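You operate a simulated robot arm through the tools that you are given. There is no shell and no other tool. Be economical: measure what you need, move in short steps, check, and stop when the job is done.

You run a simulated two-armed robot. Do the job below in one go: nothing can be reset, and whatever is moved stays where it is left.

Task
Wipe off the rack tray's sticky patch and the wash bench's mud smear.
Fine: use the grey pad and put it back; pull the tray well out and slide it back in. Where these are worked on the way, their far stop is far enough and under half their travel is too little: rack tray. What is to be rubbed or washed off counts as gone when no trace of it is left.

Only the result counts: the job must be done as asked and must still hold three seconds after the hand-in. Knocking over, shifting, dropping, spilling or breaking anything else fails it.

Robot
Two 7-joint arms with two-finger parallel grippers on one trunk, on a base that drives. Base frame: it is fixed to the floor where the robot stands at the start and does not move with it; the origin is under the middle of the robot, x ahead of it, y to its left, z up. Readings come in m, rad, newtons and seconds.
The left shoulder is at the start at [0.06, 0.143, 0.907], the right one opposite. With the tool pointing down near the work surface each hand reaches from about 0.32 to 0.74 m from the robot's upright axis, wherever it stands, measured 20 degrees to its own side. Places, roughly: cane stick (36x4x4 cm) [1.2, 0.3, 1]; mud smear [0.2, -0.9, 0.8]; rack tray [1, 0.1, 0.7]; wiping pad [0.25, -1.25, 0.75]. Payload 1.57 kg a hand.
The tool frame of a hand sits at the grasp point between the pads (the TCP): z along the fingers, y along the line on which they close. The tips reach 0.03 m beyond it. Largest opening 0.11 m; finger width 0.024, thickness 0.012; the body of the gripper, 0.048 by 0.112 m, starts 0.078 m behind the TCP.
Orientation is that of the tool frame in the base frame, as [roll, pitch, yaw] about the fixed x, y, z axes, in that order (R = Rz(yaw) Ry(pitch) Rx(roll)). With the fingers straight down and closing along the base's y, the tool's x points along the base's -x, its y along +y and its z along -z.

Tools
- The arms move only by the tool jog_arm. It takes "left_series", "right_series" or both (then of equal length, played together; a hand with none holds still); each is a list of rows, each a list of 7 numbers: the shift along the base's x, y, z in m, then the turn, a rotation vector about the base's x, y, z in degrees, then the gripper command, from -1 (shut) to 1 (fully open), values between in proportion. In form: [[tx, ty, tz, ax, ay, az, claw], ...]. A call has 1 to 12 rows; each row is the pose to reach, as a shift and turn from the pose commanded when the call began. Rows are played at 5 a second. More than 0.05 m and 0.15 rad between two rows, or a gripper value outside its range, and nothing of the call is played. A pose out of reach is approached as far as the arm can. The call stops where the force on the tool passes 40 N (or 10 N more than at its start, if that is more) or the arm is blocked; 0.2 s more then pass. The fingers move at their own pace (about 0.045 m/s each) and stop on an object; they squeeze with about 35 N. The grip force told is the motor's: it shows also when the fingers shut on nothing. Time passes only in rows, and 0.2 s behind the last, so rows that repeat a pose let the fingers close. It gives the time, the measured TCP pose, the force on the tool (base axes), the opening and the grip force at its end, in the units of the frame above (readings bear some noise), with the torque about the TCP (base axes, N m) and any sound that the robot's microphone picked up, and new pictures: "pictures" is both (left out), scene, wrist or none (wrist: the cameras of the hands that moved).
- Cameras (640 x 400 px; columns grow to the right, rows downward): "scene" is now at [0.0327, -0.0522, 1.5228]; the picture's right is [-0.61, -0.79, 0.00], its down [-0.56, 0.43, -0.71] and it looks along [0.56, -0.43, -0.71] (base axes); focal length 265 px, centre (320, 200). "left" rides on the left gripper at [0.07, -0.016, -0.141] in its tool frame; the picture's right is [0.23, 0.97, 0.00], its down [-0.86, 0.20, -0.48] and it looks along [-0.47, 0.11, 0.88] (tool axes); focal length 222 px, centre (320, 200). "right" rides on the right gripper at [0.07, 0.016, -0.141] in its tool frame; the picture's right is [-0.23, 0.97, 0.00], its down [-0.86, -0.20, -0.48] and it looks along [-0.47, -0.11, 0.88] (tool axes); focal length 222 px, centre (320, 200). There is no depth. A picture from a camera that has moved, and an enlarged one, comes with that camera's place and axes in the base frame and with its lens.
- slide_trunk(by): slides the trunk up (or, below 0, down) by that many m; the arms and the scene camera ride with it, the base frame stays. It gives what a move gives, with no picture.
- base_move(legs): drives the robot by 1 to 6 legs, each [ahead, left, turn to the left] in m, m and rad, along the robot's own axes; the way and the turn of a leg run together, so that a leg with both is an arc; at most 1.5 m and 3.142 rad a leg. The arms and the cameras ride along, it lands a little off, and it stops where it bumps. It gives what a move gives, and a new picture of the scene camera.
- head_to(pan, tilt): turns the head with the scene camera to pan (to the left, within 1.501 rad either way) and tilt (down, from -0.506 to 1.204), counted from straight ahead of the robot. It gives what a move gives, and a new picture of the scene camera.
- inspect(camera, box): a new picture of the part [left, top, right, bottom] of that camera's present view, enlarged. No time passes.
- close_job(): hands the job in; it is judged then, once.

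Go step by step. Nothing tells you exact positions but the pictures and the camera data: compare them with the known pose of the tool, close in by small moves and look again before you grip or let go. The budget is 120 turns and 260 pictures, counting those below and the enlarged ones. Unless the task says otherwise, let go and move clear before handing in.

The tools are called after "Call:" by a JSON object that holds its "fn" and its "kwargs". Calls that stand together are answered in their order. jog_arm: Moves the arms, as the interface text tells. Its arguments: {"type":"object","properties":{"left_series":{"type":"array","items":{"type":"array","items":{"type":"number"}}},"right_series":{"type":"array","items":{"type":"array","items":{"type":"number"}}},"pictures":{"type":"string","enum":["both","scene","wrist","none"]}},"required":[]} The other tools are called the same way: slide_trunk (by) slides the trunk up or down; base_move (legs) drives the base; head_to (pan, tilt) turns the head that bears the scene camera; inspect (camera, box) takes an enlarged picture of a part of a camera's view; close_job () hands the job in.

At the start:

```text
time: 0.0
left_eef_pos: [0.4611, -0.0211, 1.0722]
left_ee_rot: [-3.141, 0.001, 3.141]
left_ft_force: [0.5, -0.3, -0.3]
left_torque: [-0.01, -0.02, 0.0]
left_width: 0.1098
left_grip_force: 0.0
right_eef_pos: [0.3179, -0.3342, 1.0789]
right_ee_rot: [3.141, 0.0, -3.141]
right_ft_force: [0.1, 0.4, -0.3]
right_torque: [-0.02, 0.01, 0.0]
right_width: 0.11
right_grip_force: 0.1
trunk travel left (down, up): [-0.505, 0.085]
robot x, y, heading: [0.0005, 0.0004, -0.001]
head pan, tilt: [-0.658, 0.787]
```

scene: 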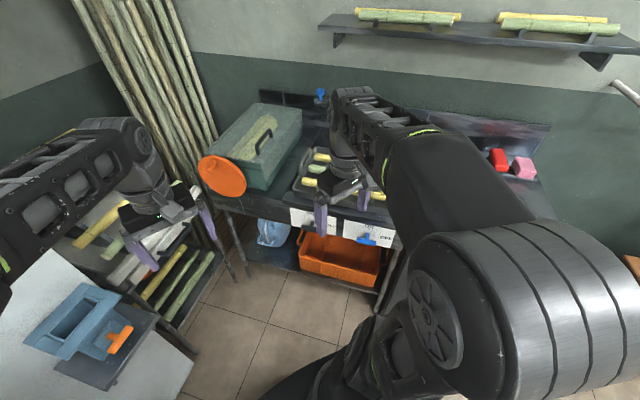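
right: 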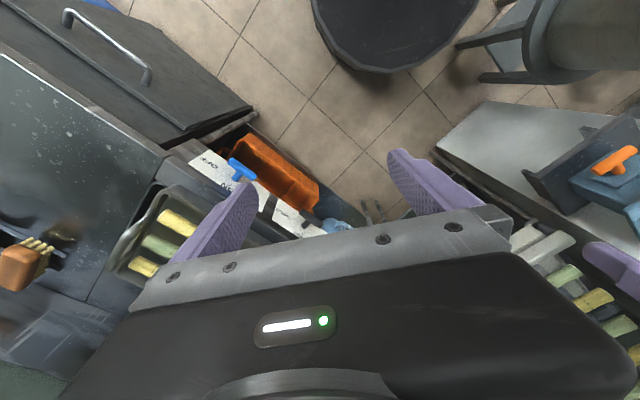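
left: 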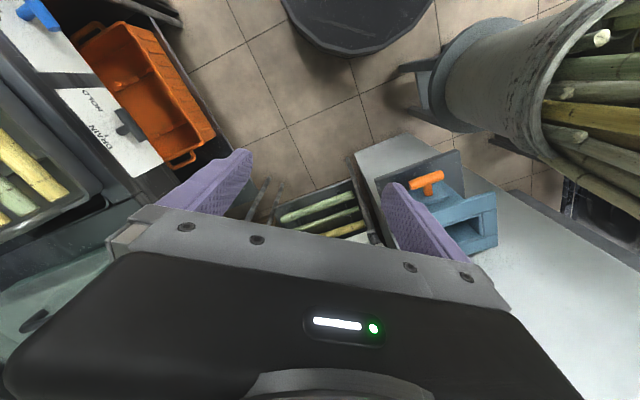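

I see a rack at the left with shelves, and a wash bench to the right with a tool box, trays and sponges (red/pink). I look around with the head first.

Call:
{"fn": "head_to", "kwargs": {"pan": -1.3, "tilt": 0.6}}

Call:
{"fn": "head_to", "kwargs": {"pan": 0.1, "tilt": 0.7}}

```text
time: 1.0
left_eef_pos: [0.4612, -0.0214, 1.0719]
left_ee_rot: [3.14, -0.001, -3.141]
left_ft_force: [0.5, -0.9, 0.8]
left_torque: [-0.01, 0.01, 0.0]
left_width: 0.1099
left_grip_force: 0.1
right_eef_pos: [0.3178, -0.3345, 1.0793]
right_ee_rot: [3.14, 0.0, 3.14]
right_ft_force: [-0.2, -0.2, -0.2]
right_torque: [-0.02, -0.01, -0.02]
right_width: 0.1097
right_grip_force: 0.0
trunk travel left (down, up): [-0.505, 0.085]
robot x, y, heading: [-0.0023, 0.004, -0.001]
head pan, tilt: [-1.3, 0.6]
camera scene: at [-0.0078, -0.0876, 1.5387], right [-0.96, -0.27, 0.0], down [-0.15, 0.54, -0.82], along [0.22, -0.79, -0.57], focal length 265 px, centre (320, 200)
```

scene: 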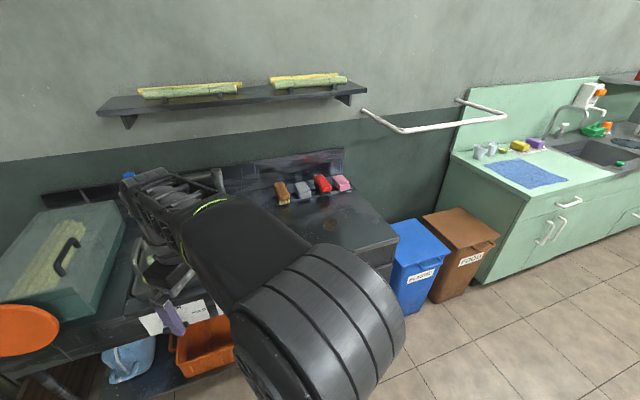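

```text
time: 2.6
left_eef_pos: [0.4607, -0.0203, 1.0726]
left_ee_rot: [3.141, 0.0, 3.141]
left_ft_force: [-0.3, -0.2, 0.2]
left_torque: [-0.01, -0.04, 0.01]
left_width: 0.1098
left_grip_force: 0.1
right_eef_pos: [0.3172, -0.3352, 1.0797]
right_ee_rot: [3.141, 0.001, -3.14]
right_ft_force: [0.9, 0.5, 0.5]
right_torque: [0.01, 0.0, -0.01]
right_width: 0.1101
right_grip_force: 0.1
trunk travel left (down, up): [-0.505, 0.085]
robot x, y, heading: [0.0004, -0.0021, 0.002]
head pan, tilt: [0.099, 0.7]
camera scene: at [0.053, 0.0059, 1.5301], right [0.1, -1.0, 0.0], down [-0.64, -0.06, -0.76], along [0.76, 0.08, -0.64], focal length 265 px, centre (320, 200)
```

scene: 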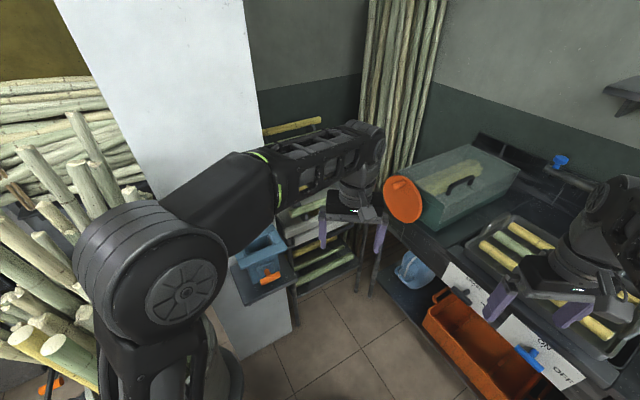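

The four pads (brown, grey, red, pink) lie at the back of the bench; the rack is straight ahead behind the left hand. I enlarge the rack.

Call:
{"fn": "inspect", "kwargs": {"camera": "scene", "box": [220, 100, 400, 320]}}

Call:
{"fn": "inspect", "kwargs": {"camera": "left", "box": [220, 130, 520, 290]}}

Call:
{"fn": "head_to", "kwargs": {"pan": -1.3, "tilt": 0.75}}

Call:
{"fn": "inspect", "kwargs": {"camera": "scene", "box": [200, 80, 440, 230]}}

```text
1.82 times, centred on (310, 210) of scene
camera zoom: at [0.053, 0.0059, 1.5301], right [0.1, -1.0, 0.0], down [-0.64, -0.06, -0.76], along [0.76, 0.08, -0.64], focal length 482 px, centre (338, 182)
```

zoom: 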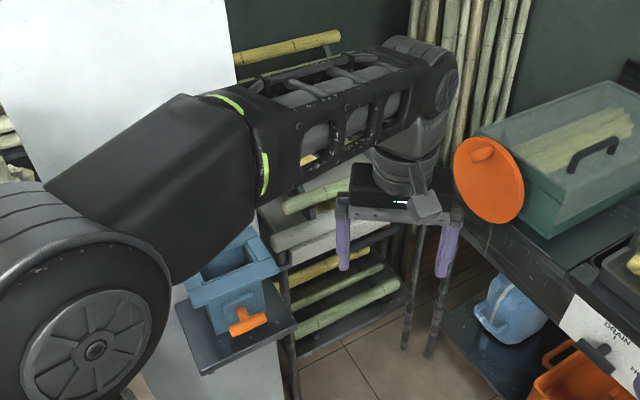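

```text
2.13 times, centred on (370, 210) of left
camera zoom: at [0.3911, -0.0377, 1.2133], right [-0.23, 0.97, 0.0], down [0.86, 0.2, 0.48], along [0.47, 0.11, -0.88], focal length 474 px, centre (213, 179)
```

zoom: 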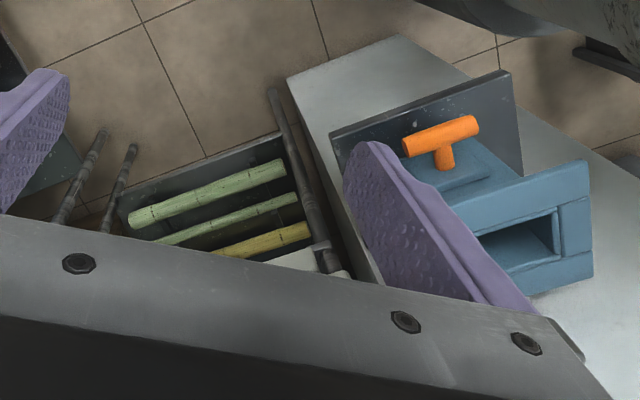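

```text
time: 4.1
left_eef_pos: [0.4606, -0.0204, 1.0719]
left_ee_rot: [3.14, 0.0, -3.141]
left_ft_force: [-0.4, 0.0, 0.1]
left_torque: [0.0, 0.0, 0.0]
left_width: 0.1098
left_grip_force: 0.1
right_eef_pos: [0.3186, -0.3337, 1.0797]
right_ee_rot: [-3.14, 0.001, 3.141]
right_ft_force: [0.1, 0.3, -0.1]
right_torque: [0.03, 0.01, -0.04]
right_width: 0.1102
right_grip_force: 0.0
trunk travel left (down, up): [-0.505, 0.085]
robot x, y, heading: [-0.0009, -0.0003, -0.001]
head pan, tilt: [-1.3, 0.75]
camera scene: at [-0.0093, -0.0823, 1.5259], right [-0.96, -0.27, 0.0], down [-0.18, 0.66, -0.73], along [0.2, -0.7, -0.68], focal length 265 px, centre (320, 200)
```

scene: 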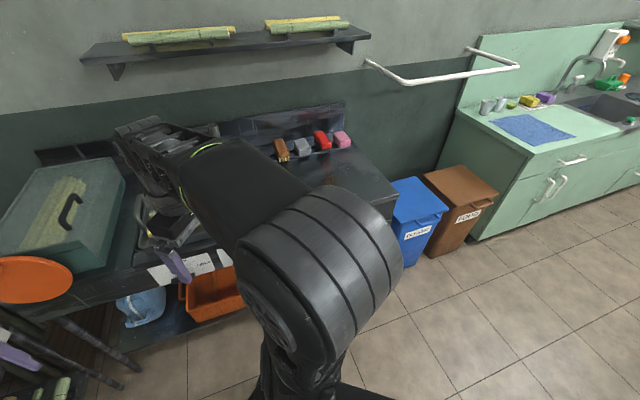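

```text
2.67 times, centred on (320, 155) of scene
camera zoom: at [-0.0093, -0.0823, 1.5259], right [-0.96, -0.27, 0.0], down [-0.18, 0.66, -0.73], along [0.2, -0.7, -0.68], focal length 706 px, centre (320, 320)
```

zoom: 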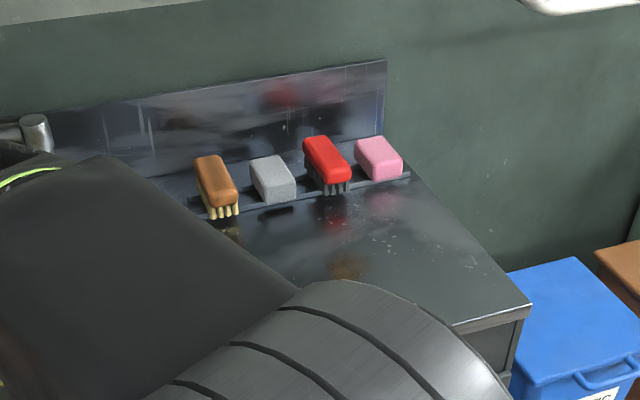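

The bench seems to be turned about 50° relative to my frame, with the grey pad on the back ledge and a brownish smear in front of it. I raise the trunk a bit, turn towards the bench and look again.

Call:
{"fn": "base_move", "kwargs": {"legs": [[-0.05, 0.0, -0.9]]}}

Call:
{"fn": "head_to", "kwargs": {"pan": -0.2, "tilt": 0.7}}

```text
time: 6.8
left_eef_pos: [0.2274, -0.3511, 1.0716]
left_ee_rot: [-3.142, 0.001, 2.247]
left_ft_force: [0.6, -0.5, -1.0]
left_torque: [-0.04, -0.02, 0.01]
left_width: 0.1102
left_grip_force: 0.1
right_eef_pos: [-0.1063, -0.4363, 1.0798]
right_ee_rot: [3.14, -0.001, 2.246]
right_ft_force: [-0.1, 0.6, -0.3]
right_torque: [0.0, 0.0, -0.02]
right_width: 0.1099
right_grip_force: 0.1
trunk travel left (down, up): [-0.505, 0.085]
robot x, y, heading: [-0.044, 0.0204, -0.894]
head pan, tilt: [-1.3, 0.75]
camera scene: at [-0.1133, -0.025, 1.5259], right [-0.81, 0.59, 0.0], down [0.4, 0.55, -0.73], along [-0.43, -0.59, -0.68], focal length 265 px, centre (320, 200)
```

scene: 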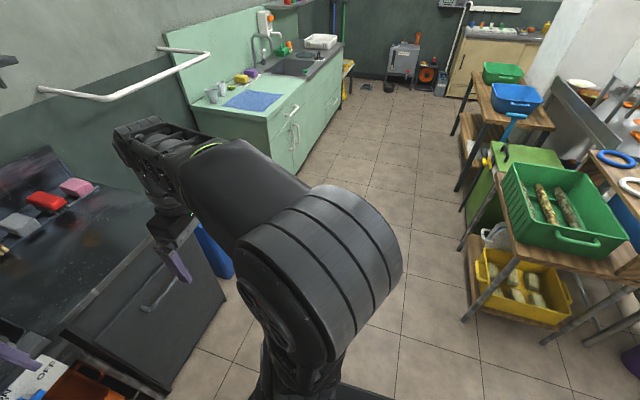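

```text
time: 8.1
left_eef_pos: [0.2279, -0.35, 1.0726]
left_ee_rot: [3.141, 0.0, 2.246]
left_ft_force: [-0.5, -0.9, -0.1]
left_torque: [0.01, 0.0, 0.01]
left_width: 0.11
left_grip_force: 0.1
right_eef_pos: [-0.106, -0.437, 1.08]
right_ee_rot: [3.141, 0.001, 2.246]
right_ft_force: [0.1, -0.6, 0.8]
right_torque: [0.0, 0.01, -0.02]
right_width: 0.11
right_grip_force: 0.0
trunk travel left (down, up): [-0.505, 0.085]
robot x, y, heading: [-0.0449, 0.023, -0.901]
head pan, tilt: [-0.201, 0.7]
camera scene: at [-0.0259, -0.0335, 1.5301], right [-0.89, -0.46, 0.0], down [-0.29, 0.57, -0.76], along [0.35, -0.68, -0.64], focal length 265 px, centre (320, 200)
```

scene: 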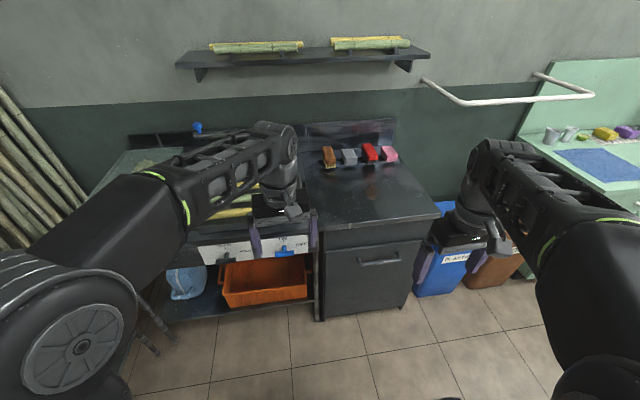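

The robot already stands square to the bench (heading −0.90): bench front edge is ~0.74 m ahead, grey pad ~1.18 m ahead and 0.39 to the right. I lift and pull back the left hand, then drive closer.

Call:
{"fn": "jog_arm", "kwargs": {"left_series": [[-0.02, 0.03, 0.04, 0, 0, 0, 1], [-0.04, 0.05, 0.08, 0, 0, 0, 1], [-0.06, 0.075, 0.12, 0, 0, 0, 1], [-0.06, 0.075, 0.15, 0, 0, 0, 1]], "right_series": [[0, 0, 0.04, 0, 0, 0, 1], [0, 0, 0.06, 0, 0, 0, 1], [0, 0, 0.06, 0, 0, 0, 1], [0, 0, 0.06, 0, 0, 0, 1]], "pictures": "none"}}

Call:
{"fn": "base_move", "kwargs": {"legs": [[0.0, -0.18, 0.0], [0.3, 0, 0]]}}

Call:
{"fn": "head_to", "kwargs": {"pan": -0.2, "tilt": 0.9}}

```text
refused: row 1 steps farther than a row can; nothing moved
```

```text
time: 11.3
left_eef_pos: [0.2759, -0.7031, 1.0716]
left_ee_rot: [-3.141, -0.002, 2.247]
left_ft_force: [-0.6, 1.3, 0.5]
left_torque: [0.02, -0.03, 0.02]
left_width: 0.1102
left_grip_force: 0.1
right_eef_pos: [-0.0581, -0.7873, 1.0802]
right_ee_rot: [3.141, -0.002, 2.247]
right_ft_force: [0.7, -0.2, -0.6]
right_torque: [0.01, -0.01, 0.0]
right_width: 0.11
right_grip_force: 0.0
trunk travel left (down, up): [-0.505, 0.085]
robot x, y, heading: [0.0054, -0.3273, -0.892]
head pan, tilt: [-0.201, 0.7]
camera scene: at [0.0219, -0.3852, 1.53], right [-0.89, -0.46, 0.0], down [-0.3, 0.57, -0.76], along [0.35, -0.68, -0.64], focal length 265 px, centre (320, 200)
```

scene: 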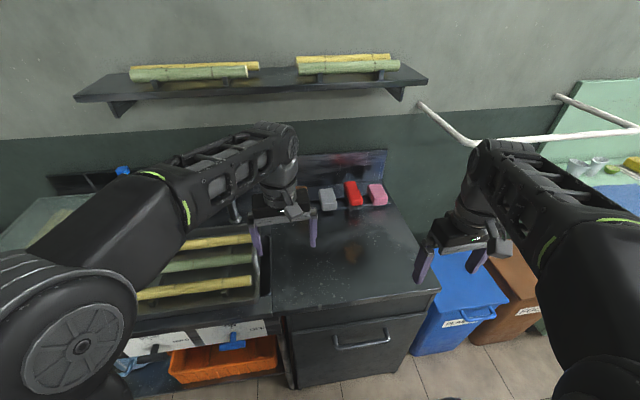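

```text
time: 12.0
left_eef_pos: [0.2749, -0.7021, 1.0727]
left_ee_rot: [-3.141, 0.001, 2.249]
left_ft_force: [-0.1, 0.0, -0.4]
left_torque: [0.0, 0.0, 0.03]
left_width: 0.1098
left_grip_force: 0.0
right_eef_pos: [-0.0601, -0.788, 1.079]
right_ee_rot: [3.14, -0.001, 2.249]
right_ft_force: [1.0, 0.6, -0.1]
right_torque: [0.03, -0.02, 0.0]
right_width: 0.1101
right_grip_force: 0.1
trunk travel left (down, up): [-0.505, 0.085]
robot x, y, heading: [-0.0012, -0.3329, -0.893]
head pan, tilt: [-0.201, 0.901]
camera scene: at [0.0169, -0.3759, 1.514], right [-0.89, -0.46, 0.0], down [-0.36, 0.7, -0.62], along [0.28, -0.55, -0.78], focal length 265 px, centre (320, 200)
```

scene: 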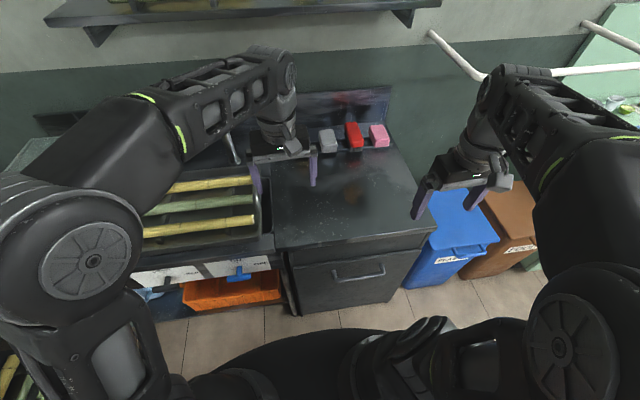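

The pad triangulates to about [0.378, −1.15, 0.83]. I retract the left hand, then go 0.15 m closer.

Call:
{"fn": "jog_arm", "kwargs": {"left_series": [[-0.01, 0.02, 0.04, 0, 0, 0, 1], [-0.03, 0.035, 0.075, 0, 0, 0, 1], [-0.05, 0.055, 0.11, 0, 0, 0, 1], [-0.07, 0.075, 0.14, 0, 0, 0, 1], [-0.09, 0.11, 0.15, 0, 0, 0, 1]], "pictures": "none"}}

Call:
{"fn": "base_move", "kwargs": {"legs": [[0.15, 0, 0]]}}

```text
time: 13.2
left_eef_pos: [0.2898, -0.6077, 1.0983]
left_ee_rot: [3.139, -0.003, 2.247]
left_ft_force: [-0.1, -1.2, -0.7]
left_torque: [0.06, -0.01, 0.02]
left_width: 0.11
left_grip_force: 0.1
left hand out of reach, approached as far as the arm can: row 1, 2, 3, 4, 5
right_eef_pos: [-0.0596, -0.7893, 1.0778]
right_ee_rot: [3.14, -0.003, 2.247]
right_ft_force: [0.3, -0.1, -0.2]
right_torque: [0.11, -0.01, -0.03]
right_width: 0.1099
right_grip_force: 0.3
trunk travel left (down, up): [-0.505, 0.085]
robot x, y, heading: [0.0028, -0.3318, -0.896]
head pan, tilt: [-0.201, 0.901]
```

```text
time: 14.8
left_eef_pos: [0.3769, -0.714, 1.099]
left_ee_rot: [3.14, 0.002, 2.244]
left_ft_force: [0.0, -0.9, 0.6]
left_torque: [-0.04, -0.02, 0.01]
left_width: 0.1102
left_grip_force: 0.0
right_eef_pos: [0.0262, -0.8937, 1.0815]
right_ee_rot: [-3.141, 0.002, 2.244]
right_ft_force: [-0.4, 0.3, 1.0]
right_torque: [0.01, -0.02, 0.0]
right_width: 0.1098
right_grip_force: 0.0
trunk travel left (down, up): [-0.505, 0.085]
robot x, y, heading: [0.0898, -0.4413, -0.897]
head pan, tilt: [-0.201, 0.901]
stopped in leg 1: the robot was blocked; the commanded pose is now the measured one
camera scene: at [0.1029, -0.4833, 1.514], right [-0.89, -0.45, 0.0], down [-0.36, 0.7, -0.62], along [0.28, -0.55, -0.78], focal length 265 px, centre (320, 200)
```

scene: 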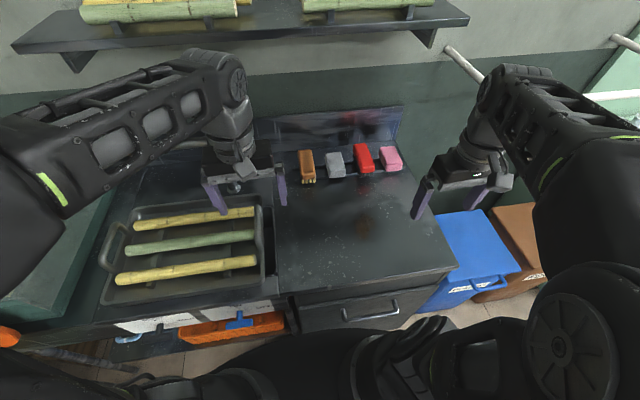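

The base touches the bench; the pad is now ~0.73 m ahead, 0.22 right. I zoom in on the pads and smear.

Call:
{"fn": "inspect", "kwargs": {"camera": "scene", "box": [270, 120, 430, 220]}}

Call:
{"fn": "slide_trunk", "kwargs": {"by": 0.08}}

```text
4.00 times, centred on (350, 170) of scene
camera zoom: at [0.1029, -0.4833, 1.514], right [-0.89, -0.45, 0.0], down [-0.36, 0.7, -0.62], along [0.28, -0.55, -0.78], focal length 1060 px, centre (200, 320)
```

zoom: 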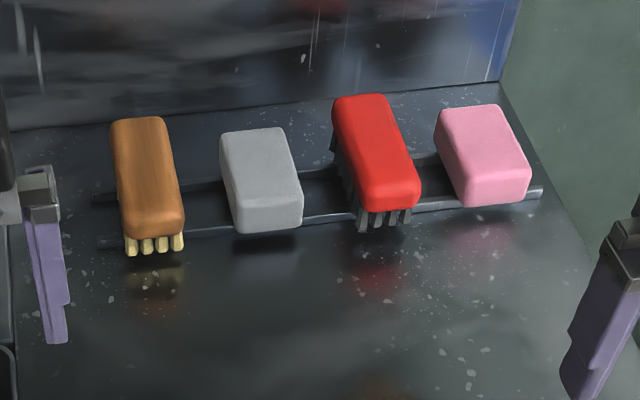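

```text
time: 15.9
left_eef_pos: [0.3771, -0.7151, 1.177]
left_ee_rot: [3.14, 0.0, 2.246]
left_ft_force: [-0.5, 1.1, 0.4]
left_torque: [0.01, -0.05, -0.02]
left_width: 0.11
left_grip_force: 0.1
right_eef_pos: [0.0261, -0.8959, 1.1602]
right_ee_rot: [-3.141, -0.001, 2.244]
right_ft_force: [-0.1, 0.4, -0.3]
right_torque: [-0.04, -0.02, 0.02]
right_width: 0.1099
right_grip_force: 0.0
trunk travel left (down, up): [-0.585, 0.005]
robot x, y, heading: [0.0884, -0.4434, -0.9]
head pan, tilt: [-0.201, 0.901]
```

Pad is about 5.5×9.7×3.6 cm, long axis towards the wall, top at z≈0.83. I bring the right hand above it.

Call:
{"fn": "jog_arm", "kwargs": {"right_series": [[0.035, -0.025, -0.01, 0, 0, 0, 1], [0.07, -0.05, -0.02, 0, 0, 0, 1], [0.105, -0.075, -0.03, 0, 0, 0, 1], [0.14, -0.1, -0.04, 0, 0, 0, 1], [0.175, -0.125, -0.05, 0, 0, -1, 1], [0.21, -0.15, -0.06, 0, 0, -1, 0.8], [0.245, -0.175, -0.07, 0, 0, -2, 0.6], [0.28, -0.2, -0.08, 0, 0, -2, 0.5], [0.315, -0.225, -0.09, 0, 0, -3, 0.45], [0.352, -0.255, -0.1, 0, 0, -3, 0.45]]}}

```text
time: 18.1
left_eef_pos: [0.3735, -0.717, 1.1794]
left_ee_rot: [3.139, 0.003, 2.243]
left_ft_force: [-1.2, 0.4, -0.6]
left_torque: [0.04, -0.09, 0.0]
left_width: 0.1101
left_grip_force: 0.1
right_eef_pos: [0.3244, -1.0639, 1.0861]
right_ee_rot: [3.138, 0.02, 2.191]
right_ft_force: [-0.5, -0.3, -1.1]
right_torque: [0.01, -0.08, 0.0]
right_width: 0.0796
right_grip_force: 0.0
right hand out of reach, approached as far as the arm can: row 8, 9, 10
trunk travel left (down, up): [-0.585, 0.005]
robot x, y, heading: [0.0902, -0.4394, -0.9]
head pan, tilt: [-0.201, 0.901]
camera scene: at [0.0997, -0.4863, 1.594], right [-0.89, -0.45, 0.0], down [-0.35, 0.7, -0.62], along [0.28, -0.55, -0.78], focal length 265 px, centre (320, 200)
camera right: at [0.2952, -0.9977, 1.226], right [0.92, 0.38, 0.01], down [0.33, -0.8, 0.5], along [0.2, -0.46, -0.87], focal length 222 px, centre (320, 200)
```

scene: 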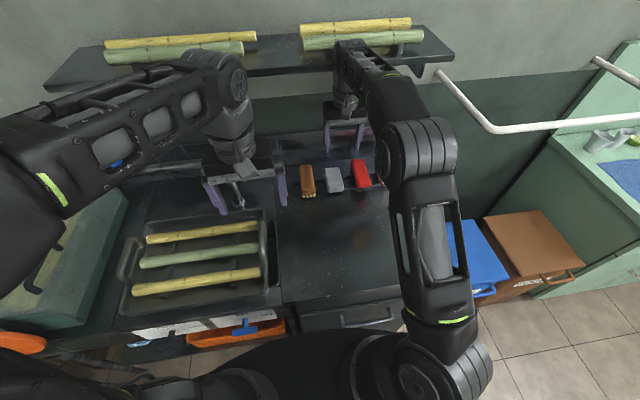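
right: 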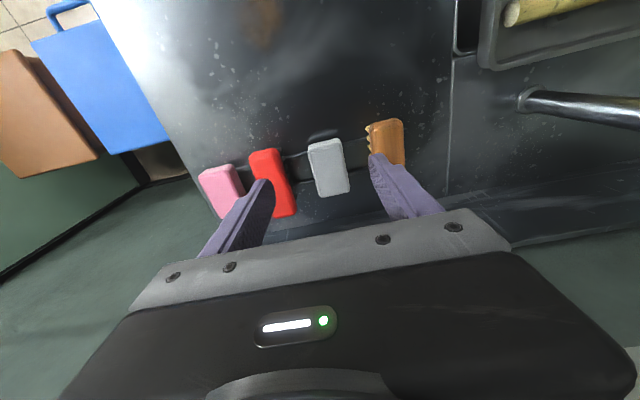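

The hand is too high for that reach; lowering should help. I drop gently and see where it goes.

Call:
{"fn": "jog_arm", "kwargs": {"right_series": [[0, 0, -0.03, 0, 0, 0, 0.45], [0, 0, -0.06, 0, 0, 0, 0.45], [0, 0, -0.09, 0, 0, 0, 0.45]]}}

```text
time: 18.9
left_eef_pos: [0.3765, -0.7167, 1.1775]
left_ee_rot: [-3.14, 0.001, 2.244]
left_ft_force: [0.4, -1.4, -0.3]
left_torque: [0.0, 0.0, 0.01]
left_width: 0.11
left_grip_force: 0.0
right_eef_pos: [0.3319, -1.0562, 0.9945]
right_ee_rot: [-3.141, 0.001, 2.192]
right_ft_force: [-1.1, -0.2, -1.1]
right_torque: [0.0, -0.01, 0.01]
right_width: 0.0797
right_grip_force: 0.0
trunk travel left (down, up): [-0.585, 0.005]
robot x, y, heading: [0.0889, -0.4393, -0.896]
head pan, tilt: [-0.201, 0.901]
camera scene: at [0.104, -0.4856, 1.5939], right [-0.89, -0.45, 0.0], down [-0.36, 0.7, -0.62], along [0.28, -0.55, -0.78], focal length 265 px, centre (320, 200)
camera right: at [0.3035, -0.9918, 1.135], right [0.92, 0.38, 0.0], down [0.34, -0.81, 0.48], along [0.18, -0.44, -0.88], focal length 222 px, centre (320, 200)
```

scene: 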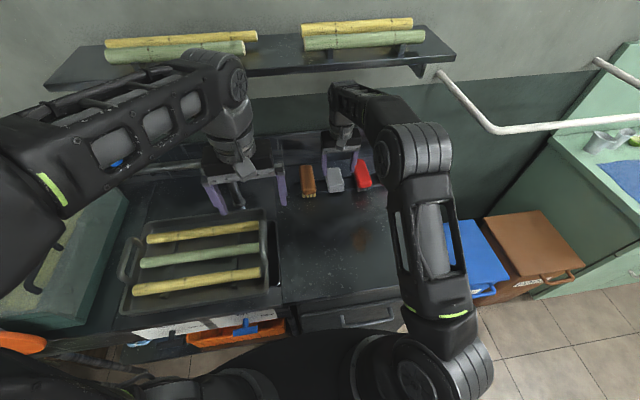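
right: 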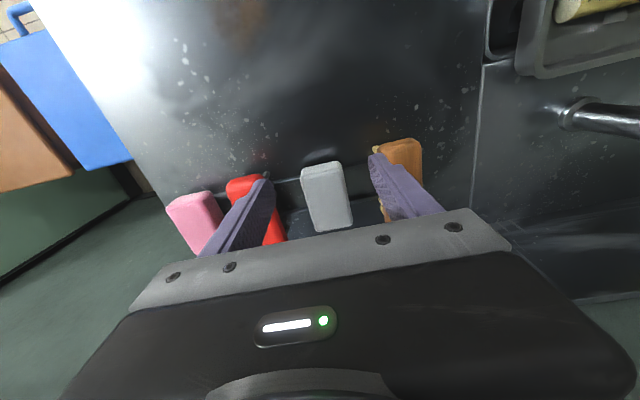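

The commanded pose resets to the reached one, good. Pad centre by wrist view ≈ (0.375, −1.142); I go down and extend towards it.

Call:
{"fn": "jog_arm", "kwargs": {"right_series": [[0, 0, -0.04, 0, 0, 0, 0.45], [0.01, -0.02, -0.07, 0, 0, 0, 0.45], [0.02, -0.04, -0.09, 0, 0, -1, 0.45], [0.03, -0.06, -0.1, 0, 0, -1, 0.45], [0.043, -0.087, -0.1, 0, 0, -1, 0.45]]}}

```text
time: 20.1
left_eef_pos: [0.3772, -0.7144, 1.1787]
left_ee_rot: [-3.14, 0.0, 2.243]
left_ft_force: [-0.3, 0.3, 0.4]
left_torque: [-0.03, 0.01, -0.01]
left_width: 0.1101
left_grip_force: 0.1
right_eef_pos: [0.366, -1.1206, 0.8929]
right_ee_rot: [-3.141, 0.003, 2.174]
right_ft_force: [0.3, 0.6, -0.8]
right_torque: [-0.04, -0.01, -0.01]
right_width: 0.0797
right_grip_force: 0.1
right hand out of reach, approached as far as the arm can: row 5
trunk travel left (down, up): [-0.585, 0.005]
robot x, y, heading: [0.0864, -0.4365, -0.903]
head pan, tilt: [-0.201, 0.901]
camera scene: at [0.1037, -0.4836, 1.594], right [-0.89, -0.45, 0.0], down [-0.36, 0.7, -0.62], along [0.28, -0.55, -0.78], focal length 265 px, centre (320, 200)
camera right: at [0.3388, -1.0563, 1.0342], right [0.93, 0.37, 0.0], down [0.32, -0.82, 0.48], along [0.18, -0.45, -0.88], focal length 222 px, centre (320, 200)
```

scene: 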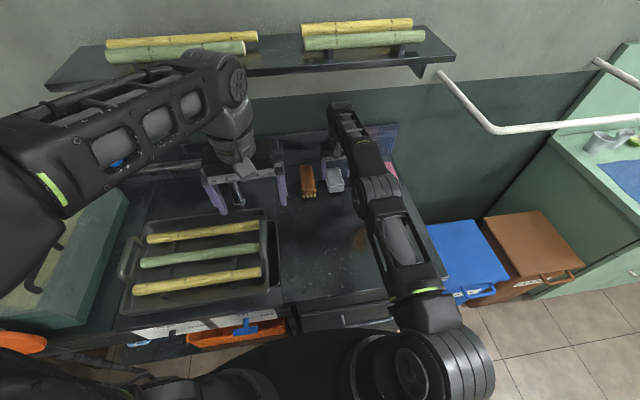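
right: 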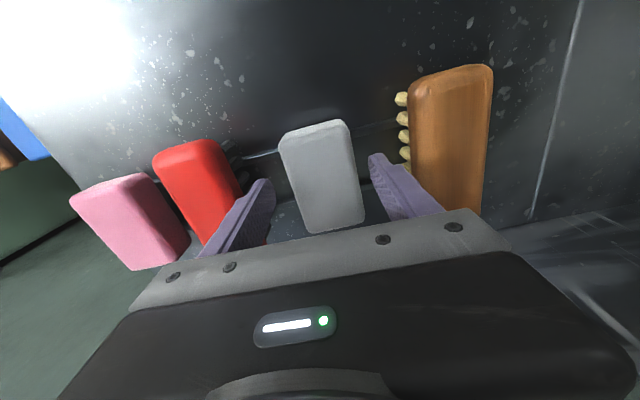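

The hand is laterally centred, 1.7 cm short of pad centre, fine. I descend to grip height and check before closing.

Call:
{"fn": "jog_arm", "kwargs": {"right_series": [[0, 0, -0.02, 0, 0, 0, 0.45], [0, 0, -0.04, 0, 0, 0, 0.45], [0.004, -0.005, -0.058, 0, 0, 0, 0.45], [0.008, -0.012, -0.06, 0, 0, 0, 0.45]]}}

Call:
{"fn": "inspect", "kwargs": {"camera": "scene", "box": [290, 120, 410, 220]}}

```text
time: 21.1
left_eef_pos: [0.3762, -0.7164, 1.1794]
left_ee_rot: [3.141, 0.001, 2.244]
left_ft_force: [0.4, 0.4, -0.8]
left_torque: [-0.02, 0.01, -0.01]
left_width: 0.1101
left_grip_force: 0.1
right_eef_pos: [0.3659, -1.1221, 0.8532]
right_ee_rot: [-3.141, 0.0, 2.174]
right_ft_force: [-0.2, 0.5, -0.6]
right_torque: [0.03, 0.0, -0.01]
right_width: 0.0797
right_grip_force: 0.0
right hand out of reach, approached as far as the arm can: row 3, 4
trunk travel left (down, up): [-0.585, 0.005]
robot x, y, heading: [0.0944, -0.437, -0.898]
head pan, tilt: [-0.201, 0.901]
camera scene: at [0.1042, -0.4851, 1.5939], right [-0.89, -0.45, 0.0], down [-0.36, 0.7, -0.62], along [0.28, -0.55, -0.78], focal length 265 px, centre (320, 200)
camera right: at [0.3387, -1.0568, 0.9939], right [0.93, 0.37, 0.0], down [0.32, -0.82, 0.48], along [0.17, -0.45, -0.88], focal length 222 px, centre (320, 200)
```

scene: 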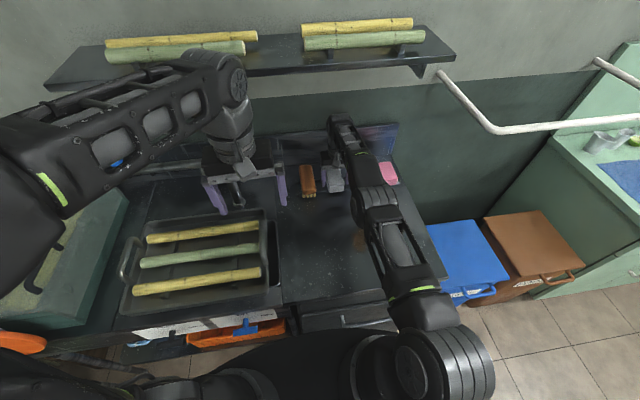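
right: 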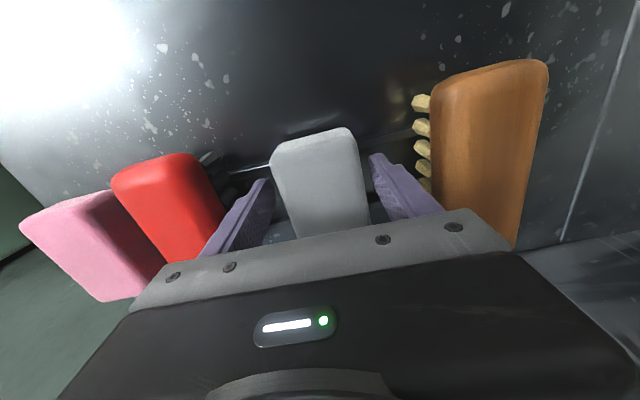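

```text
4.00 times, centred on (350, 170) of scene
camera zoom: at [0.1042, -0.4851, 1.5939], right [-0.89, -0.45, 0.0], down [-0.36, 0.7, -0.62], along [0.28, -0.55, -0.78], focal length 1060 px, centre (200, 320)
```

zoom: 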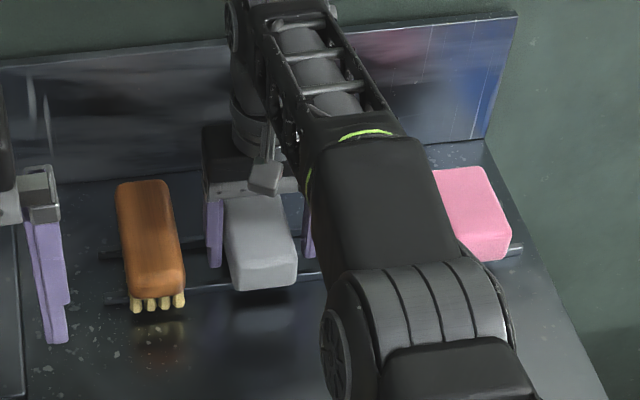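

The arm is at its limit, so I lower the trunk by 2 cm instead.

Call:
{"fn": "slide_trunk", "kwargs": {"by": -0.022}}

Call:
{"fn": "inspect", "kwargs": {"camera": "right", "box": [160, 100, 480, 300]}}

Call:
{"fn": "inspect", "kwargs": {"camera": "scene", "box": [300, 130, 400, 210]}}

```text
time: 21.8
left_eef_pos: [0.3767, -0.7128, 1.1577]
left_ee_rot: [3.141, 0.001, 2.245]
left_ft_force: [0.2, 0.6, -0.1]
left_torque: [-0.01, -0.01, 0.02]
left_width: 0.1098
left_grip_force: 0.1
right_eef_pos: [0.3653, -1.1236, 0.8423]
right_ee_rot: [-3.14, 0.016, 2.172]
right_ft_force: [-8.2, 12.9, 19.3]
right_torque: [0.15, 1.0, -0.64]
right_width: 0.0793
right_grip_force: 0.1
trunk travel left (down, up): [-0.563, 0.027]
robot x, y, heading: [0.0918, -0.4403, -0.898]
head pan, tilt: [-0.201, 0.901]
stopped: the force on the tool passed its limit (the readings are from after the stop); the commanded pose is now the measured one
```

```text
2.00 times, centred on (320, 200) of right
camera zoom: at [0.3381, -1.056, 0.9824], right [0.93, 0.36, 0.0], down [0.32, -0.81, 0.49], along [0.18, -0.46, -0.87], focal length 444 px, centre (320, 200)
```

zoom: 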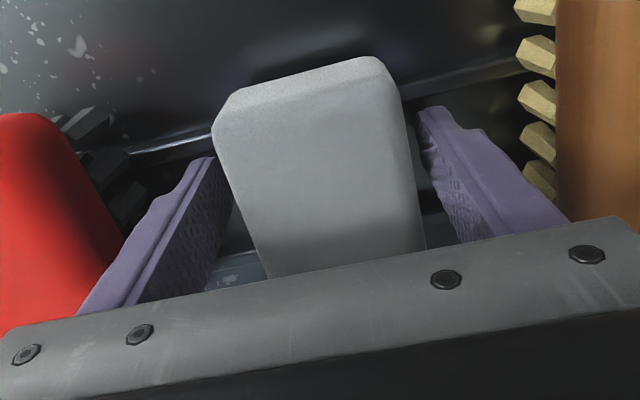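

```text
5.00 times, centred on (350, 170) of scene
camera zoom: at [0.1025, -0.4811, 1.5723], right [-0.89, -0.45, 0.0], down [-0.35, 0.7, -0.62], along [0.28, -0.56, -0.78], focal length 1324 px, centre (170, 350)
```

zoom: 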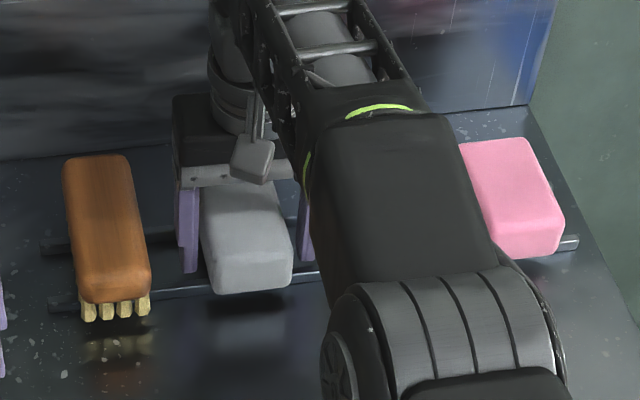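

Finger tips seem to have met the front rail bar (tips at z≈0.81), and the pad is well between the fingers. I raise 8 mm and close.

Call:
{"fn": "jog_arm", "kwargs": {"right_series": [[0, 0, 0.008, 0, 0, 0, 0.45], [0, 0, 0.008, 0, 0, 0, 0.2], [0, 0, 0.008, 0, 0, 0, -0.2], [0, 0, 0.008, 0, 0, 0, -1], [0, 0, 0.008, 0, 0, 0, -1], [0, 0, 0.008, 0, 0, 0, -1]], "pictures": "wrist"}}

```text
time: 23.2
left_eef_pos: [0.3761, -0.7143, 1.1566]
left_ee_rot: [3.141, 0.0, 2.244]
left_ft_force: [1.0, -0.5, -0.1]
left_torque: [-0.01, 0.01, 0.0]
left_width: 0.11
left_grip_force: 0.0
right_eef_pos: [0.3659, -1.1248, 0.8465]
right_ee_rot: [-3.141, 0.014, 2.173]
right_ft_force: [0.4, -0.1, 1.8]
right_torque: [-0.06, -0.05, 0.01]
right_width: 0.0616
right_grip_force: 35.7
trunk travel left (down, up): [-0.563, 0.027]
robot x, y, heading: [0.087, -0.438, -0.905]
head pan, tilt: [-0.201, 0.901]
camera right: at [0.3393, -1.0583, 0.987], right [0.93, 0.37, 0.0], down [0.32, -0.81, 0.49], along [0.18, -0.45, -0.87], focal length 222 px, centre (320, 200)
```

right: 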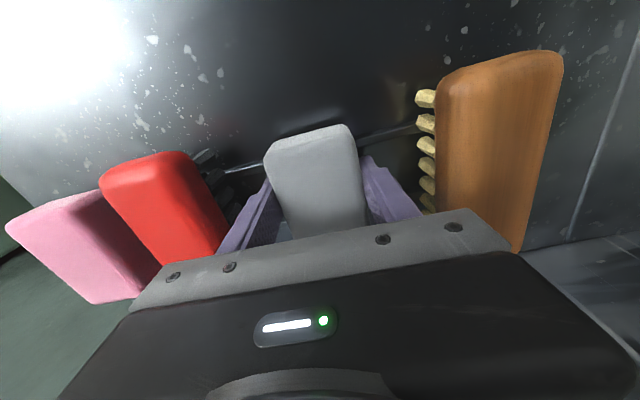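

Gripped (6.2 cm). I lift straight up and check that only the pad comes along.

Call:
{"fn": "jog_arm", "kwargs": {"right_series": [[0, 0, 0.02, 0, 0, 0, -1], [-0.005, 0.007, 0.05, 0, 0, 0, -1], [-0.015, 0.02, 0.08, 0, 0, 0, -1], [-0.035, 0.048, 0.1, 0, 0, 0, -1]]}}

```text
time: 24.2
left_eef_pos: [0.3766, -0.7157, 1.157]
left_ee_rot: [3.14, 0.0, 2.245]
left_ft_force: [-0.5, 0.2, 0.1]
left_torque: [-0.01, 0.0, -0.01]
left_width: 0.1099
left_grip_force: 0.0
right_eef_pos: [0.3344, -1.0775, 0.9455]
right_ee_rot: [3.14, 0.014, 2.174]
right_ft_force: [-0.2, 0.1, 0.2]
right_torque: [0.01, -0.01, -0.03]
right_width: 0.0613
right_grip_force: 35.4
trunk travel left (down, up): [-0.563, 0.027]
robot x, y, heading: [0.0895, -0.4437, -0.904]
head pan, tilt: [-0.201, 0.901]
camera scene: at [0.1031, -0.4836, 1.5721], right [-0.89, -0.45, 0.0], down [-0.36, 0.7, -0.62], along [0.28, -0.55, -0.78], focal length 265 px, centre (320, 200)
camera right: at [0.3061, -1.0101, 1.0863], right [0.93, 0.37, 0.0], down [0.32, -0.81, 0.49], along [0.18, -0.46, -0.87], focal length 222 px, centre (320, 200)
```

scene: 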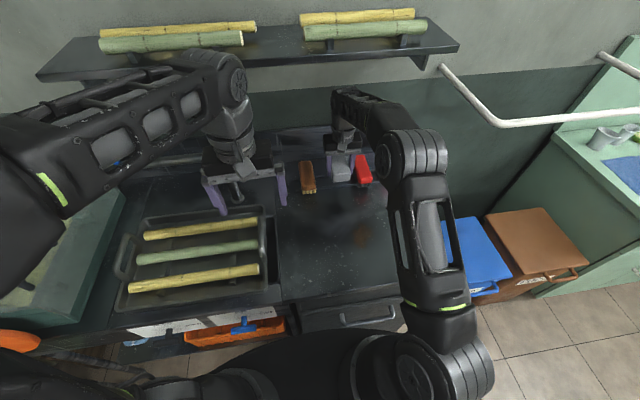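
right: 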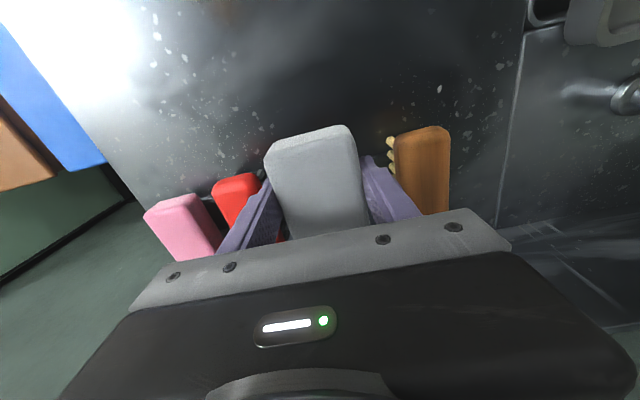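

Pad lifted cleanly. I move over towards the smear at height and look.

Call:
{"fn": "jog_arm", "kwargs": {"right_series": [[-0.035, 0.02, 0, 0, 0, 0, -1], [-0.07, 0.04, 0, 0, 0, 0, -1], [-0.09, 0.05, -0.02, 0, 0, 0, -1], [-0.1, 0.06, -0.045, 0, 0, 0, -1]]}}

Call:
{"fn": "inspect", "kwargs": {"camera": "scene", "box": [280, 140, 440, 240]}}

```text
time: 25.2
left_eef_pos: [0.3768, -0.7159, 1.1568]
left_ee_rot: [-3.141, 0.0, 2.245]
left_ft_force: [-1.0, -0.3, 0.6]
left_torque: [0.0, -0.01, 0.0]
left_width: 0.1099
left_grip_force: 0.1
right_eef_pos: [0.2328, -1.0152, 0.8972]
right_ee_rot: [-3.141, 0.013, 2.173]
right_ft_force: [-0.6, 0.2, -0.6]
right_torque: [0.0, -0.02, 0.02]
right_width: 0.0615
right_grip_force: 34.8
trunk travel left (down, up): [-0.563, 0.027]
robot x, y, heading: [0.0882, -0.4409, -0.893]
head pan, tilt: [-0.201, 0.901]
camera scene: at [0.1042, -0.4853, 1.5721], right [-0.89, -0.45, 0.0], down [-0.36, 0.7, -0.62], along [0.28, -0.55, -0.78], focal length 265 px, centre (320, 200)
camera right: at [0.2052, -0.9495, 1.0381], right [0.93, 0.36, 0.0], down [0.32, -0.81, 0.49], along [0.18, -0.45, -0.87], focal length 222 px, centre (320, 200)
```

scene: 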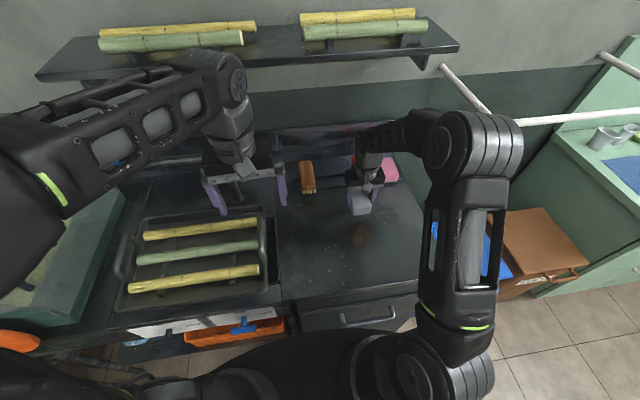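
right: 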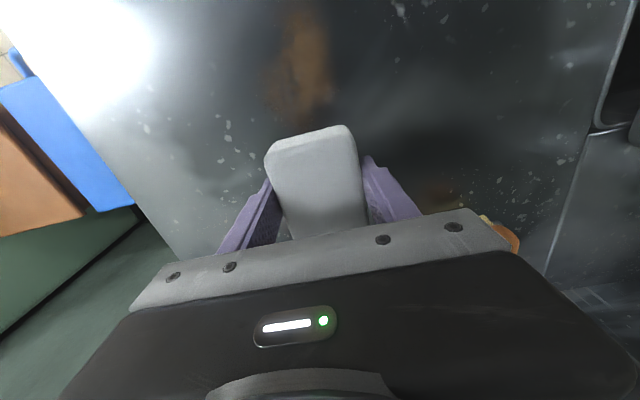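

```text
4.00 times, centred on (360, 190) of scene
camera zoom: at [0.1042, -0.4853, 1.5721], right [-0.89, -0.45, 0.0], down [-0.36, 0.7, -0.62], along [0.28, -0.55, -0.78], focal length 1060 px, centre (160, 240)
```

zoom: 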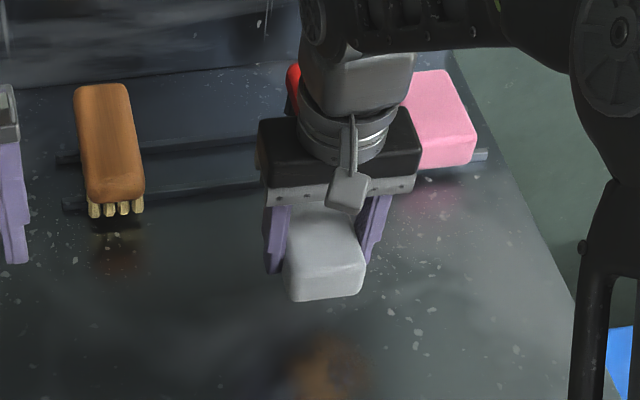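

The smear is a brown patch centred about (0.183, −0.955), some 10 cm long and 7 cm wide. I place the pad above it and descend in small steps until it touches.

Call:
{"fn": "jog_arm", "kwargs": {"right_series": [[-0.028, 0.035, -0.005, 0, 0, 0, -1], [-0.057, 0.07, -0.01, 0, 0, 0, -1], [-0.057, 0.07, -0.03, 0, 0, 0, -1], [-0.057, 0.07, -0.045, 0, 0, 0, -1], [-0.057, 0.07, -0.05, 0, 0, 0, -1], [-0.057, 0.07, -0.055, 0, 0, 0, -1]], "pictures": "none"}}

Call:
{"fn": "inspect", "kwargs": {"camera": "scene", "box": [300, 160, 440, 250]}}

```text
time: 26.6
left_eef_pos: [0.3779, -0.7153, 1.1565]
left_ee_rot: [3.14, 0.0, 2.243]
left_ft_force: [-0.6, -0.5, 0.5]
left_torque: [0.03, 0.01, 0.01]
left_width: 0.1102
left_grip_force: 0.2
right_eef_pos: [0.1747, -0.9461, 0.8467]
right_ee_rot: [-3.139, 0.011, 2.173]
right_ft_force: [-0.4, 0.8, -0.6]
right_torque: [0.0, 0.02, 0.03]
right_width: 0.0616
right_grip_force: 35.2
trunk travel left (down, up): [-0.563, 0.027]
robot x, y, heading: [0.089, -0.439, -0.897]
head pan, tilt: [-0.201, 0.901]
```

```text
4.44 times, centred on (370, 205) of scene
camera zoom: at [0.104, -0.4849, 1.5721], right [-0.89, -0.45, 0.0], down [-0.36, 0.7, -0.62], along [0.28, -0.55, -0.78], focal length 1177 px, centre (98, 178)
```

zoom: 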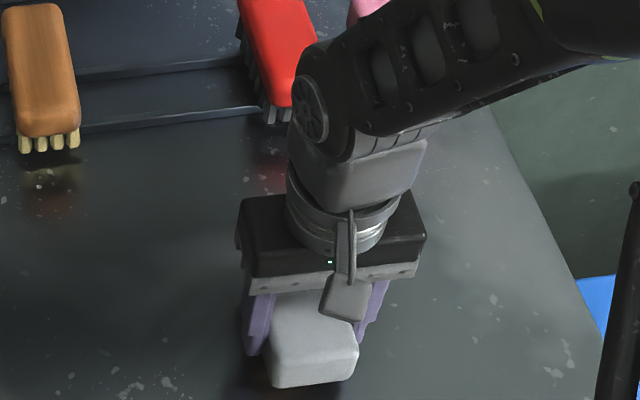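

Call:
{"fn": "jog_arm", "kwargs": {"right_series": [[0, 0, -0.006, 0, 0, 0, -1], [0, 0, -0.012, 0, 0, 0, -1], [0, 0, -0.018, 0, 0, 0, -1], [0, 0, -0.022, 0, 0, 0, -1]], "pictures": "none"}}

```text
time: 27.4
left_eef_pos: [0.3762, -0.7136, 1.1579]
left_ee_rot: [3.141, 0.002, 2.244]
left_ft_force: [0.0, 0.0, 0.5]
left_torque: [0.03, 0.01, 0.02]
left_width: 0.1098
left_grip_force: 0.1
right_eef_pos: [0.1737, -0.946, 0.8338]
right_ee_rot: [-3.14, 0.017, 2.175]
right_ft_force: [-7.4, 7.6, 30.6]
right_torque: [0.25, 0.02, 0.06]
right_width: 0.0614
right_grip_force: 35.5
trunk travel left (down, up): [-0.563, 0.027]
robot x, y, heading: [0.09, -0.4348, -0.896]
head pan, tilt: [-0.201, 0.901]
stopped in row 4 (right hand): the force on the tool passed its limit (the readings are from after the stop); the commanded pose is now the measured one
```

Contact at TCP z≈0.835. I ease off slightly and wipe a pattern around the smear.

Call:
{"fn": "jog_arm", "kwargs": {"right_series": [[0, 0, 0.001, 0, 0, 0, -1], [0.023, -0.033, 0.001, 0, 0, 0, -1], [0.052, -0.013, 0.001, 0, 0, 0, -1], [0.029, 0.02, 0.001, 0, 0, 0, -1], [0.006, 0.053, 0.001, 0, 0, 0, -1], [-0.023, 0.033, 0.001, 0, 0, 0, -1], [-0.052, 0.013, 0.001, 0, 0, 0, -1], [-0.029, -0.02, 0.001, 0, 0, 0, -1], [-0.006, -0.053, 0.001, 0, 0, 0, -1], [0.023, -0.033, 0.001, 0, 0, 0, -1], [0, 0, 0.001, 0, 0, 0, -1], [-0.023, 0.033, 0.001, 0, 0, 0, -1]], "pictures": "scene"}}

```text
time: 30.0
left_eef_pos: [0.3763, -0.7155, 1.1563]
left_ee_rot: [3.14, 0.0, 2.245]
left_ft_force: [0.3, -0.7, -0.1]
left_torque: [0.04, 0.0, -0.01]
left_width: 0.11
left_grip_force: 0.0
right_eef_pos: [0.1511, -0.9172, 0.8327]
right_ee_rot: [-3.139, 0.023, 2.175]
right_ft_force: [6.7, -10.8, 34.9]
right_torque: [0.72, 0.55, 0.06]
right_width: 0.0614
right_grip_force: 35.4
trunk travel left (down, up): [-0.563, 0.027]
robot x, y, heading: [0.0885, -0.4368, -0.895]
head pan, tilt: [-0.201, 0.901]
camera scene: at [0.1046, -0.4834, 1.5722], right [-0.89, -0.45, 0.0], down [-0.36, 0.7, -0.62], along [0.28, -0.55, -0.78], focal length 265 px, centre (320, 200)
```

scene: 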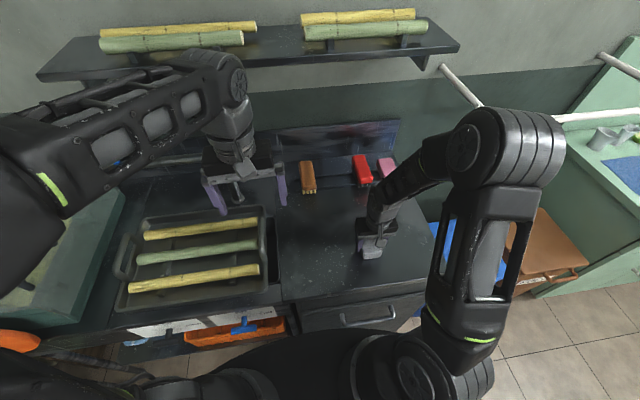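

Pattern done. I lift and step back to view the spot.

Call:
{"fn": "jog_arm", "kwargs": {"right_series": [[0, 0, 0.03, 0, 0, 0, -1], [0.02, -0.025, 0.06, 0, 0, 0, -1], [0.045, -0.05, 0.07, 0, 0, 0, -1], [0.07, -0.08, 0.075, 0, 0, 0, -1], [0.095, -0.115, 0.075, 0, 0, 0, -1]]}}

Call:
{"fn": "inspect", "kwargs": {"camera": "scene", "box": [280, 140, 440, 240]}}

Call:
{"fn": "inspect", "kwargs": {"camera": "right", "box": [180, 0, 420, 150]}}

```text
time: 31.2
left_eef_pos: [0.3773, -0.7158, 1.1552]
left_ee_rot: [-3.141, -0.001, 2.245]
left_ft_force: [0.2, 0.7, 0.2]
left_torque: [0.02, 0.03, -0.04]
left_width: 0.1103
left_grip_force: 0.1
right_eef_pos: [0.2476, -1.028, 0.9083]
right_ee_rot: [3.141, 0.016, 2.174]
right_ft_force: [0.5, -0.4, -1.6]
right_torque: [0.0, 0.01, -0.03]
right_width: 0.0612
right_grip_force: 34.8
trunk travel left (down, up): [-0.563, 0.027]
robot x, y, heading: [0.0893, -0.4385, -0.901]
head pan, tilt: [-0.201, 0.901]
camera scene: at [0.1048, -0.4858, 1.572], right [-0.89, -0.45, 0.0], down [-0.36, 0.7, -0.62], along [0.28, -0.55, -0.78], focal length 265 px, centre (320, 200)
camera right: at [0.2204, -0.9627, 1.0486], right [0.93, 0.37, 0.0], down [0.32, -0.81, 0.49], along [0.18, -0.46, -0.87], focal length 222 px, centre (320, 200)
```

scene: 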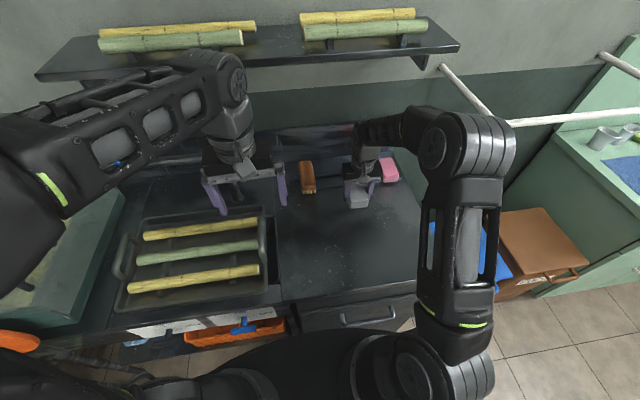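
right: 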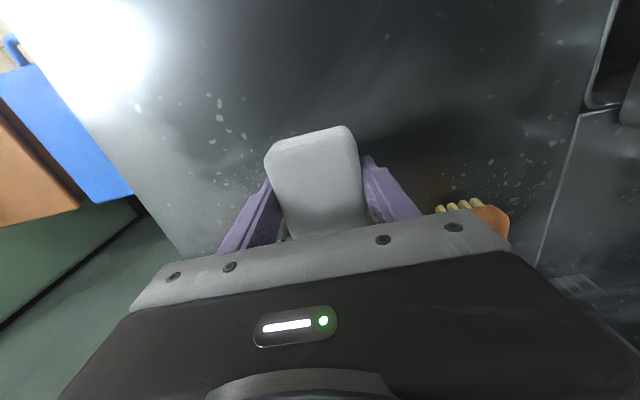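

```text
4.00 times, centred on (360, 190) of scene
camera zoom: at [0.1048, -0.4858, 1.572], right [-0.89, -0.45, 0.0], down [-0.36, 0.7, -0.62], along [0.28, -0.55, -0.78], focal length 1060 px, centre (160, 240)
```

zoom: 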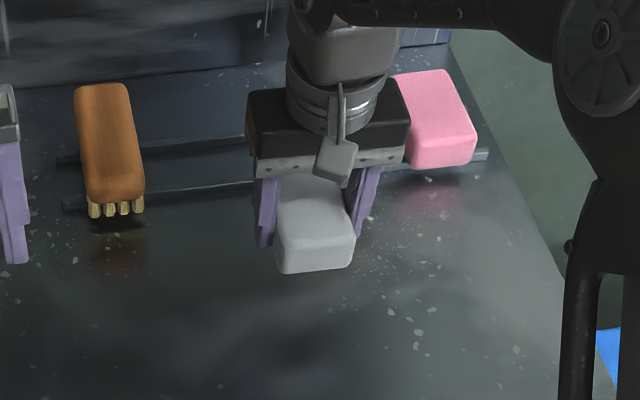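

```text
2.67 times, centred on (300, 75) of right
camera zoom: at [0.2204, -0.9627, 1.0486], right [0.93, 0.37, 0.0], down [0.32, -0.81, 0.49], along [0.18, -0.46, -0.87], focal length 592 px, centre (373, 533)
```

zoom: 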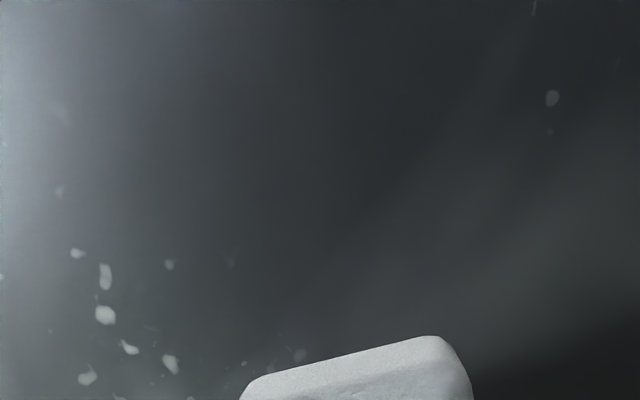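

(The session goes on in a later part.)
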